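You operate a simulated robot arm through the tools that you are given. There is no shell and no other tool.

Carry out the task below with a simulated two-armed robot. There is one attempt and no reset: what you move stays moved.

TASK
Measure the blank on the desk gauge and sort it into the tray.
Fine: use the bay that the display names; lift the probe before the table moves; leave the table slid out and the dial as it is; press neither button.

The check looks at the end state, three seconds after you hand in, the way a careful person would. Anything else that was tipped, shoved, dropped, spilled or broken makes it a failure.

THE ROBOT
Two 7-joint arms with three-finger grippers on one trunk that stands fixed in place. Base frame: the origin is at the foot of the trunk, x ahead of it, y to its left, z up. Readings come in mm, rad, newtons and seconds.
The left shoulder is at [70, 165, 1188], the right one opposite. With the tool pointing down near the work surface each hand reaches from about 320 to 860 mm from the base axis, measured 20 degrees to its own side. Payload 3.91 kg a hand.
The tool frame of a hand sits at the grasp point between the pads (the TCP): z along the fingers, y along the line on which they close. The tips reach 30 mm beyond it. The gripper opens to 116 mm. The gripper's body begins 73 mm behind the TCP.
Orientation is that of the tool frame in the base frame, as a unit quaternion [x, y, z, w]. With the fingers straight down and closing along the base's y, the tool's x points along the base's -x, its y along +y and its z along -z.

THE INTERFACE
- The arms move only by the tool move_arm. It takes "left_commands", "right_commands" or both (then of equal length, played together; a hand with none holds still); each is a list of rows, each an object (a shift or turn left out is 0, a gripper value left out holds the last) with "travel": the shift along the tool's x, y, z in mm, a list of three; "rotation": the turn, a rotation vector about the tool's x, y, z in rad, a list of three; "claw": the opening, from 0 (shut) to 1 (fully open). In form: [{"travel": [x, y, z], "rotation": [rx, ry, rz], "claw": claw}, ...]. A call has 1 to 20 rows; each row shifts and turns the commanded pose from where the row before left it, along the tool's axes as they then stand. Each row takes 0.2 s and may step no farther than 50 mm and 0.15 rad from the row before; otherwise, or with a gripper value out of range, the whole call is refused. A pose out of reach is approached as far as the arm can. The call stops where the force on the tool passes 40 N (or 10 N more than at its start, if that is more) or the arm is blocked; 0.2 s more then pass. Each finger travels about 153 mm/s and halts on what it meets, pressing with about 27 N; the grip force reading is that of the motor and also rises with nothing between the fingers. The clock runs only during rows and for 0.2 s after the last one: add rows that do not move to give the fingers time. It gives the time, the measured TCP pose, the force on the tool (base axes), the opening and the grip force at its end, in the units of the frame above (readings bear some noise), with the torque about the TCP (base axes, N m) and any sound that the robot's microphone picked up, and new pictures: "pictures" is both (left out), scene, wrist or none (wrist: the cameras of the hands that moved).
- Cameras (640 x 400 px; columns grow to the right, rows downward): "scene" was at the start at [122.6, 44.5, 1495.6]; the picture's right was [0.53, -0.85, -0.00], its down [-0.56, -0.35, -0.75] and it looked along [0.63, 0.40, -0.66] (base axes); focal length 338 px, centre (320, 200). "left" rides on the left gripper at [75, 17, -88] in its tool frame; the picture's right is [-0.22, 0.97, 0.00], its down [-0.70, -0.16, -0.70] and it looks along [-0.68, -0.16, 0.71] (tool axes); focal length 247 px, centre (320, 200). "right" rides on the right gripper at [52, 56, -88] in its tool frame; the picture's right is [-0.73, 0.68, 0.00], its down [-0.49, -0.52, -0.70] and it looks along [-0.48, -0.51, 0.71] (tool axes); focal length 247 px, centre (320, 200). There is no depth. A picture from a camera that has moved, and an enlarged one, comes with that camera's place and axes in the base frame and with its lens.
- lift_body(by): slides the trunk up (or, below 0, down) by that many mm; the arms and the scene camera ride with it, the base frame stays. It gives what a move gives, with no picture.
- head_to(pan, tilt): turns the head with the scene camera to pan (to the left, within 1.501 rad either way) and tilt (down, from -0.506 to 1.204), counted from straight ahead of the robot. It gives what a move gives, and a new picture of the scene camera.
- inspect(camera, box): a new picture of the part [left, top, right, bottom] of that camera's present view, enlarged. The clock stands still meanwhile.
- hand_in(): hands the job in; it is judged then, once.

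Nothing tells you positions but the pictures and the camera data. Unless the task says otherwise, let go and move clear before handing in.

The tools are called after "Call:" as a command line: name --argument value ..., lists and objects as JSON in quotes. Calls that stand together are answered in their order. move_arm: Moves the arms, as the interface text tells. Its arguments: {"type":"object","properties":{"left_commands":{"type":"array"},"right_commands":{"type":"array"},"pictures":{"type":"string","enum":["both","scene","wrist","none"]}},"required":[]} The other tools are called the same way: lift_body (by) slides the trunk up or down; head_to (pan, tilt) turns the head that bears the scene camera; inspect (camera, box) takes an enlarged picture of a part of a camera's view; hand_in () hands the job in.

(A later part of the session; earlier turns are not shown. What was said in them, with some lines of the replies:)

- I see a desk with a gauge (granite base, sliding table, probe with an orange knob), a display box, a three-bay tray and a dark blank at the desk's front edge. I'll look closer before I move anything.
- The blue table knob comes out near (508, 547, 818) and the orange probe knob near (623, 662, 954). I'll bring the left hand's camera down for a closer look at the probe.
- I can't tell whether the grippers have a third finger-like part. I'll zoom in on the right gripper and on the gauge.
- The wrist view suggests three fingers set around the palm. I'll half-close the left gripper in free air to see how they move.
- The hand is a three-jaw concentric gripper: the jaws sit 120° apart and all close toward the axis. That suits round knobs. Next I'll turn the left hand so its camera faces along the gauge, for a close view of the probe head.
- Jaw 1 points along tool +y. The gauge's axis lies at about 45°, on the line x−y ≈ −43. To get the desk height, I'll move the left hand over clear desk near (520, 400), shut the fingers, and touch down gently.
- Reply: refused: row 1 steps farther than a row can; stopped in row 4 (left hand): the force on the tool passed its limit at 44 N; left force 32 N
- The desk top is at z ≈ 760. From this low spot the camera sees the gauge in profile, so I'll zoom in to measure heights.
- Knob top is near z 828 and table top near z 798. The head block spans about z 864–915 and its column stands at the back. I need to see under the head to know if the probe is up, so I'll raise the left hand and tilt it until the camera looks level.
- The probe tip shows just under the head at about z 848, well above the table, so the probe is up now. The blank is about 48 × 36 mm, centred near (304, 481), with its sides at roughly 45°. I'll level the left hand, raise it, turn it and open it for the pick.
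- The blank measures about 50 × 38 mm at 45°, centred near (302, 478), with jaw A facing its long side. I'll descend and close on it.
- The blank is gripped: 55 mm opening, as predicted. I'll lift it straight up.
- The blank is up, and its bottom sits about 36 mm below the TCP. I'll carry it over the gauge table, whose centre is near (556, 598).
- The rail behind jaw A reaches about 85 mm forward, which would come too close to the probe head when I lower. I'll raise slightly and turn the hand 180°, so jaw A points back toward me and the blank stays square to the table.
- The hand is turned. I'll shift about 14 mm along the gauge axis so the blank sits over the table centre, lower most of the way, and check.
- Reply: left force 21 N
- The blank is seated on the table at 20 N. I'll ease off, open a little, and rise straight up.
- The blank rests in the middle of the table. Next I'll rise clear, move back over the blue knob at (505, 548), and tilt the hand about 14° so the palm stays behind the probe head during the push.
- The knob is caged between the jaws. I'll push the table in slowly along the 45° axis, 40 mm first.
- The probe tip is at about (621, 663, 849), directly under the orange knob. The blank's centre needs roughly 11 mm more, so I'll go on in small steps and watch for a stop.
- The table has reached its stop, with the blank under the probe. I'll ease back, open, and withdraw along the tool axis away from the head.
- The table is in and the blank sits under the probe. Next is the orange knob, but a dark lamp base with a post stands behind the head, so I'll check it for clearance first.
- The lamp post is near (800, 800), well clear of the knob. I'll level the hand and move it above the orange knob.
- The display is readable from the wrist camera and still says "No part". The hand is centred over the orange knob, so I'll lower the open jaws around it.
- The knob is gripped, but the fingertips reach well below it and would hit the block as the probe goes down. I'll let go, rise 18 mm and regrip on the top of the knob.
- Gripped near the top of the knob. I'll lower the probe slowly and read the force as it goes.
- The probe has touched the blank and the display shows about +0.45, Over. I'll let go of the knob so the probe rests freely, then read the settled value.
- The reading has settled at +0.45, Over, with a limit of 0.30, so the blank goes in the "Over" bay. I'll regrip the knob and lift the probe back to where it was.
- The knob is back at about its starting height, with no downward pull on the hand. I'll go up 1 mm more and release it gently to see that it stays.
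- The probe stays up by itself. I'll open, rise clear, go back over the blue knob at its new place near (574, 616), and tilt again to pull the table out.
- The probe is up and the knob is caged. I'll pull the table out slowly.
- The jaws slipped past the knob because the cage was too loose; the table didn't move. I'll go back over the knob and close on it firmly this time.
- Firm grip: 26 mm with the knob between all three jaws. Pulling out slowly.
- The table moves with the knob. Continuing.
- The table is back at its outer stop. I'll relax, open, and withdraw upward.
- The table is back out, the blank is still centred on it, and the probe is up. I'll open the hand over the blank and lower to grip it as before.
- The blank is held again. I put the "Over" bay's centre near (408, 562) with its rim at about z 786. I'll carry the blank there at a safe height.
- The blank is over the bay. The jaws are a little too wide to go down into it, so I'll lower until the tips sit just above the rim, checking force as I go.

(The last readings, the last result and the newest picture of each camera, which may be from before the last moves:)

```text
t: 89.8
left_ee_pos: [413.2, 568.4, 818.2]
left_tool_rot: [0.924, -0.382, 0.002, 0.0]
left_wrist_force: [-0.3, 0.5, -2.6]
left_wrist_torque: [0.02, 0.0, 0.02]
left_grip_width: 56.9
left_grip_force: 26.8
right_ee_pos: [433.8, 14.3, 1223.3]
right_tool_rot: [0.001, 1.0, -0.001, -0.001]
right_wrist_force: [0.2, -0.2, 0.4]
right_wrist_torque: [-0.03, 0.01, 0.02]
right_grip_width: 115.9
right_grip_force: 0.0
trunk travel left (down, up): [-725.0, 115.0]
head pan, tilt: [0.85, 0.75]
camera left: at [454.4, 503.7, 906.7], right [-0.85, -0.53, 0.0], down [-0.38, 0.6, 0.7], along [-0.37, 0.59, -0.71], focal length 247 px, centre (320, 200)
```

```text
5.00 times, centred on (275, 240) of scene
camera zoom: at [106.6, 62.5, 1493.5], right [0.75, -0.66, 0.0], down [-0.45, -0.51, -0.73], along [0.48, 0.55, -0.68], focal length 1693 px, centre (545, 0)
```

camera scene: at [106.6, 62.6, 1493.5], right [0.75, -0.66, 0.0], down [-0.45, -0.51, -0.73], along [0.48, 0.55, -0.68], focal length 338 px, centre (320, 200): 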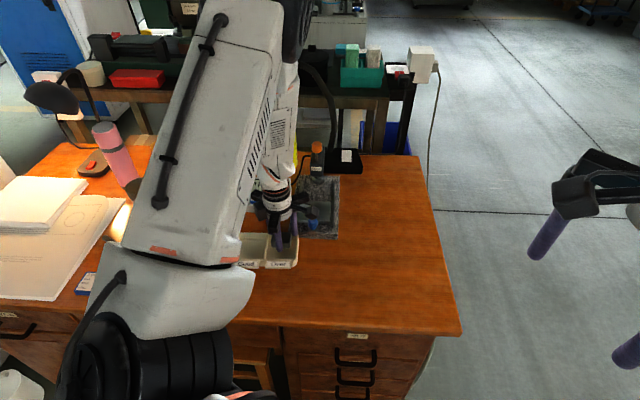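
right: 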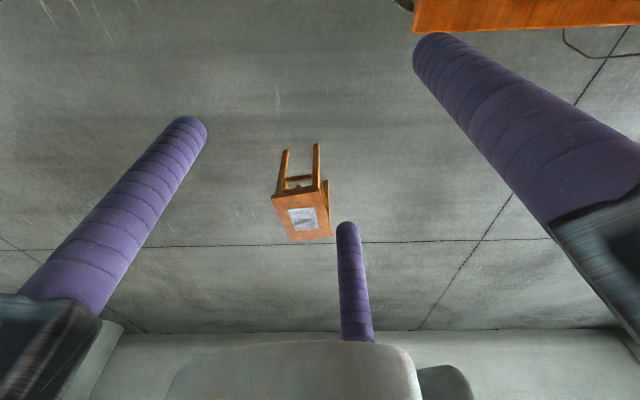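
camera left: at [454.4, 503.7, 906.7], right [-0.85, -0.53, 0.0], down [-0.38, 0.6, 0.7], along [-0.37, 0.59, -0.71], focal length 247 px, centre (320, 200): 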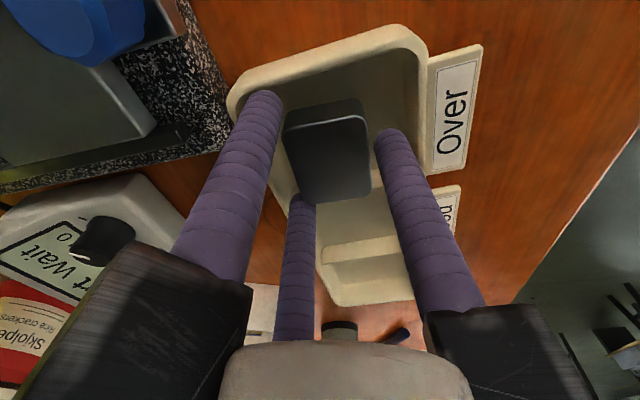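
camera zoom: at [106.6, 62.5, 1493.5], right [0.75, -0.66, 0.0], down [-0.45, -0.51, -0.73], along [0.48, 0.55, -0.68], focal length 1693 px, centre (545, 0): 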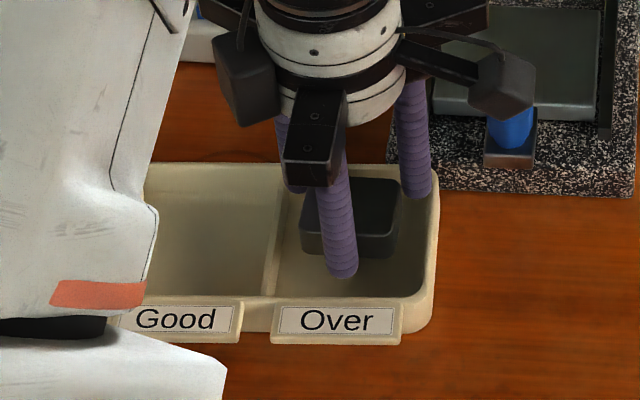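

Call:
move_arm --left_commands '[{"travel": [0, 0, 1.5]}, {"travel": [0, 0, 1.5]}, {"travel": [0, 0, 1.5]}, {"travel": [0, 0, 0]}]' --pictures "wrist"

Call:
inspect --camera "left" --box '[200, 50, 400, 250]'

Call:
inspect --camera "scene" --box '[240, 200, 310, 280]'

```text
t: 90.8
left_ee_pos: [413.5, 569.1, 815.0]
left_tool_rot: [0.924, -0.382, 0.002, -0.002]
left_wrist_force: [-0.7, -0.1, -2.4]
left_wrist_torque: [0.01, -0.04, 0.02]
left_grip_width: 56.6
left_grip_force: 27.4
right_ee_pos: [434.0, 14.4, 1222.4]
right_tool_rot: [0.0, 1.0, 0.0, 0.0]
right_wrist_force: [0.0, -0.8, -0.4]
right_wrist_torque: [0.0, -0.03, -0.01]
right_grip_width: 116.0
right_grip_force: 0.1
trunk travel left (down, up): [-725.0, 115.0]
head pan, tilt: [0.85, 0.75]
camera left: at [454.3, 503.5, 902.3], right [-0.85, -0.53, 0.0], down [-0.38, 0.6, 0.7], along [-0.37, 0.59, -0.72], focal length 247 px, centre (320, 200)
```

left: 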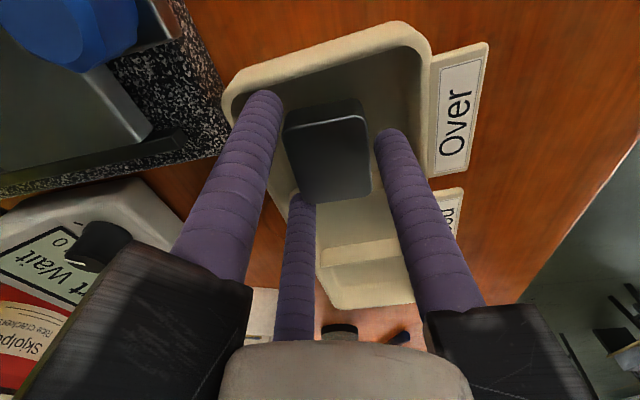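

```text
2.00 times, centred on (300, 150) of left
camera zoom: at [454.3, 503.5, 902.3], right [-0.85, -0.53, 0.0], down [-0.38, 0.6, 0.7], along [-0.37, 0.59, -0.72], focal length 494 px, centre (360, 300)
```

zoom: 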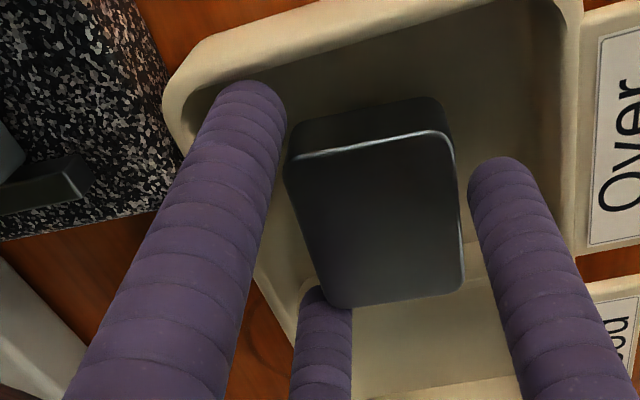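

```text
5.00 times, centred on (275, 240) of scene
camera zoom: at [106.4, 62.4, 1493.5], right [0.75, -0.66, 0.0], down [-0.45, -0.51, -0.73], along [0.48, 0.55, -0.68], focal length 1693 px, centre (545, 0)
```

zoom: 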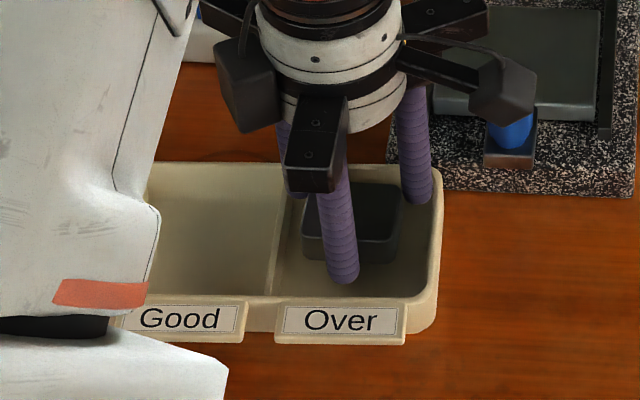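

At this depth a fingertip is touching the tray wall, and the tray seems to have shifted about 2 mm. I'll rise until the tips clear the rim and release the blank from there; it's already between the bay walls and only drops a little.

Call:
move_arm --left_commands '[{"travel": [0, 0, -3]}, {"travel": [0, 0, -2.5]}, {"travel": [0, 0, 0]}]' --pictures "none"

Call:
inspect --camera "scene" --box '[240, 200, 310, 280]'

```text
t: 91.6
left_ee_pos: [413.3, 568.1, 819.3]
left_tool_rot: [0.924, -0.382, 0.001, -0.001]
left_wrist_force: [0.7, 0.6, -3.3]
left_wrist_torque: [0.01, 0.0, 0.0]
left_grip_width: 56.5
left_grip_force: 27.0
right_ee_pos: [434.4, 15.0, 1221.2]
right_tool_rot: [0.0, 1.0, 0.0, 0.0]
right_wrist_force: [-0.1, 0.2, 0.8]
right_wrist_torque: [0.0, 0.0, 0.01]
right_grip_width: 116.1
right_grip_force: 0.1
trunk travel left (down, up): [-725.0, 115.0]
head pan, tilt: [0.85, 0.75]
```

```text
5.00 times, centred on (275, 240) of scene
camera zoom: at [106.7, 62.6, 1493.5], right [0.75, -0.66, 0.0], down [-0.45, -0.51, -0.73], along [0.48, 0.55, -0.68], focal length 1693 px, centre (545, 0)
```

zoom: 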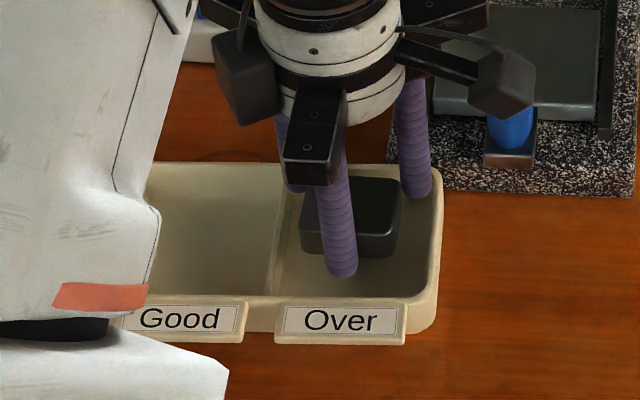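

Call:
move_arm --left_commands '[{"travel": [1, 0, -1.5]}, {"travel": [0, 0, 0]}, {"claw": 0.53}, {"claw": 0.58}, {"claw": 0.58}]' --pictures "wrist"

Call:
inspect --camera "scene" --box '[240, 200, 310, 280]'

```text
t: 92.8
left_ee_pos: [415.0, 568.1, 821.9]
left_tool_rot: [0.924, -0.383, 0.0, -0.002]
left_wrist_force: [-0.4, -0.5, -0.5]
left_wrist_torque: [-0.02, 0.01, 0.03]
left_grip_width: 67.5
left_grip_force: 0.0
right_ee_pos: [434.0, 13.4, 1221.5]
right_tool_rot: [0.0, 1.0, 0.0, 0.0]
right_wrist_force: [0.1, -0.1, 0.1]
right_wrist_torque: [-0.03, 0.0, -0.02]
right_grip_width: 116.2
right_grip_force: 0.1
trunk travel left (down, up): [-725.0, 115.0]
head pan, tilt: [0.85, 0.75]
camera left: at [454.7, 502.8, 909.5], right [-0.85, -0.53, 0.0], down [-0.38, 0.6, 0.7], along [-0.37, 0.59, -0.71], focal length 247 px, centre (320, 200)
```

left: 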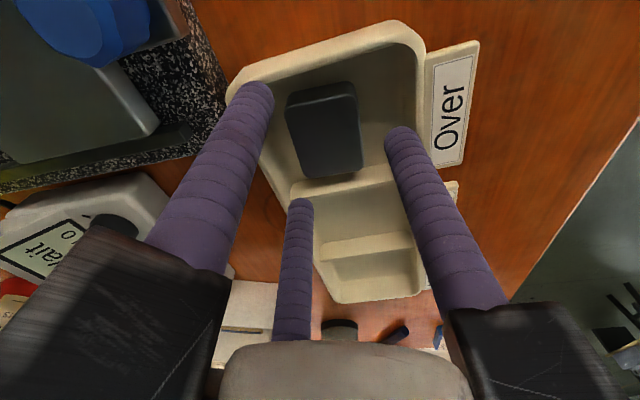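

```text
5.00 times, centred on (275, 240) of scene
camera zoom: at [106.2, 62.1, 1493.6], right [0.75, -0.66, 0.0], down [-0.45, -0.51, -0.73], along [0.48, 0.55, -0.68], focal length 1693 px, centre (545, 0)
```

zoom: 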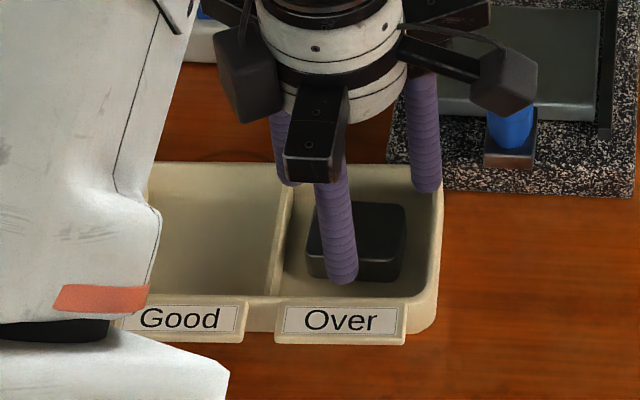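

The blank is lying flat in the "Over" bay. I'll raise the hand straight up, move it away from the gauge, and check everything.

Call:
move_arm --left_commands '[{"travel": [0, 0, -30]}, {"travel": [0, 0, -45]}, {"travel": [0, 0, -45]}, {"travel": [0, 0, -45]}, {"travel": [0, 0, -45]}, {"travel": [0, 0, -45]}, {"travel": [0, 0, 0]}, {"travel": [0, 0, 0]}]' --pictures "both"

Call:
inspect --camera "left" --box '[200, 0, 520, 200]'

Call:
inspect --camera "scene" --box '[220, 130, 380, 290]'

```text
t: 94.6
left_ee_pos: [412.7, 567.7, 1076.6]
left_tool_rot: [0.924, -0.382, 0.002, 0.0]
left_wrist_force: [0.6, 0.2, -0.4]
left_wrist_torque: [0.01, -0.01, 0.03]
left_grip_width: 67.3
left_grip_force: 0.2
right_ee_pos: [433.6, 14.5, 1221.5]
right_tool_rot: [0.0, 1.0, 0.001, 0.0]
right_wrist_force: [0.1, -0.4, 0.2]
right_wrist_torque: [0.02, -0.03, 0.0]
right_grip_width: 116.0
right_grip_force: 0.0
trunk travel left (down, up): [-725.0, 115.0]
head pan, tilt: [0.85, 0.75]
camera scene: at [106.2, 62.1, 1493.6], right [0.75, -0.66, 0.0], down [-0.45, -0.51, -0.73], along [0.48, 0.55, -0.68], focal length 338 px, centre (320, 200)
camera left: at [453.6, 501.9, 1164.0], right [-0.85, -0.53, 0.0], down [-0.38, 0.6, 0.7], along [-0.37, 0.59, -0.71], focal length 247 px, centre (320, 200)
```

scene: 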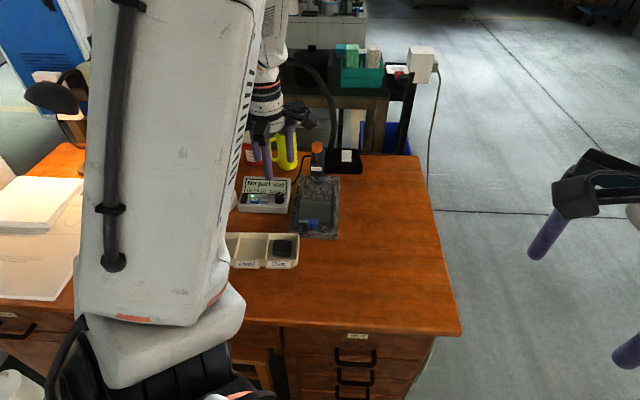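
left: 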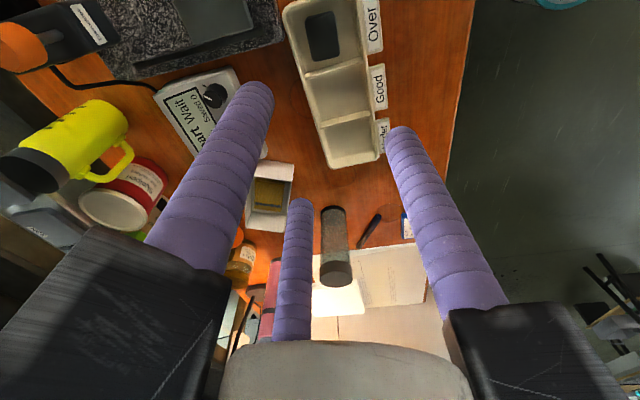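

```text
2.00 times, centred on (360, 100) of left
camera zoom: at [453.6, 501.9, 1164.0], right [-0.85, -0.53, 0.0], down [-0.38, 0.6, 0.7], along [-0.37, 0.59, -0.71], focal length 494 px, centre (240, 400)
```

zoom: 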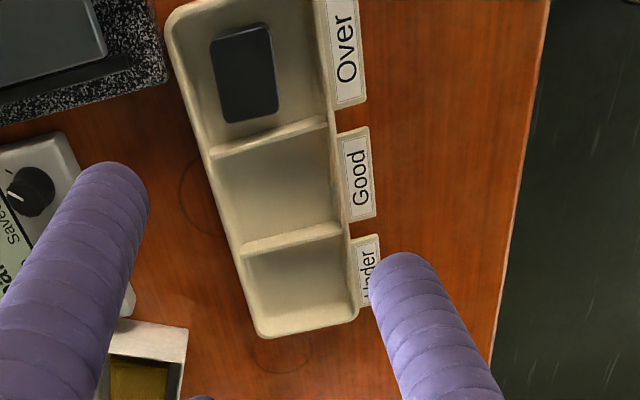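

```text
2.50 times, centred on (300, 210) of scene
camera zoom: at [106.2, 62.1, 1493.6], right [0.75, -0.66, 0.0], down [-0.45, -0.51, -0.73], along [0.48, 0.55, -0.68], focal length 846 px, centre (370, 175)
```

zoom: 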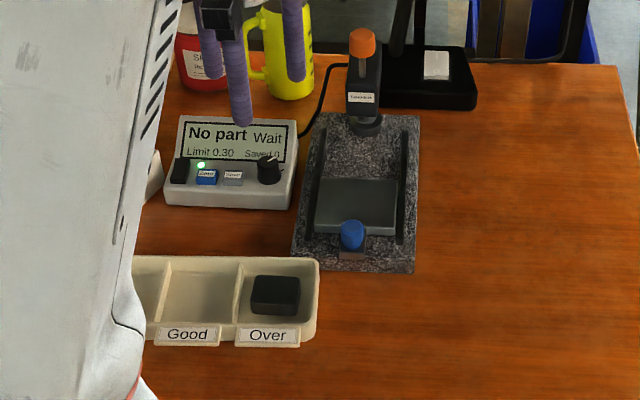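

The blank is flat in "Over", the bay the display named. The table is back at its original outer position and the probe is up. I haven't touched the dial or either button ("Saved 0"), and the hand is clear, so I'm handing in.

Call:
hand_in

```text
The job is handed in.
```

The blank is in the tray's "Over" bay. The gauge read +0.45 against a limit of 0.30, and the display said Over.

- **Gauge:** the probe was up every time the table moved. It is up now, and the table is slid back out to where it started.
- **Dial and buttons:** I touched neither button and left the dial alone. The display still shows "Saved 0".
- **Tray:** it moved about 2 mm when a fingertip touched the wall of the bay. The jaws were too wide to go down into the bay, so I let the blank drop the last 20 mm or so. It landed flat.

I had to pull the table out twice, because the jaws slipped off the knob the first time. The table did not move on that try. From the final pictures, nothing else was moved.
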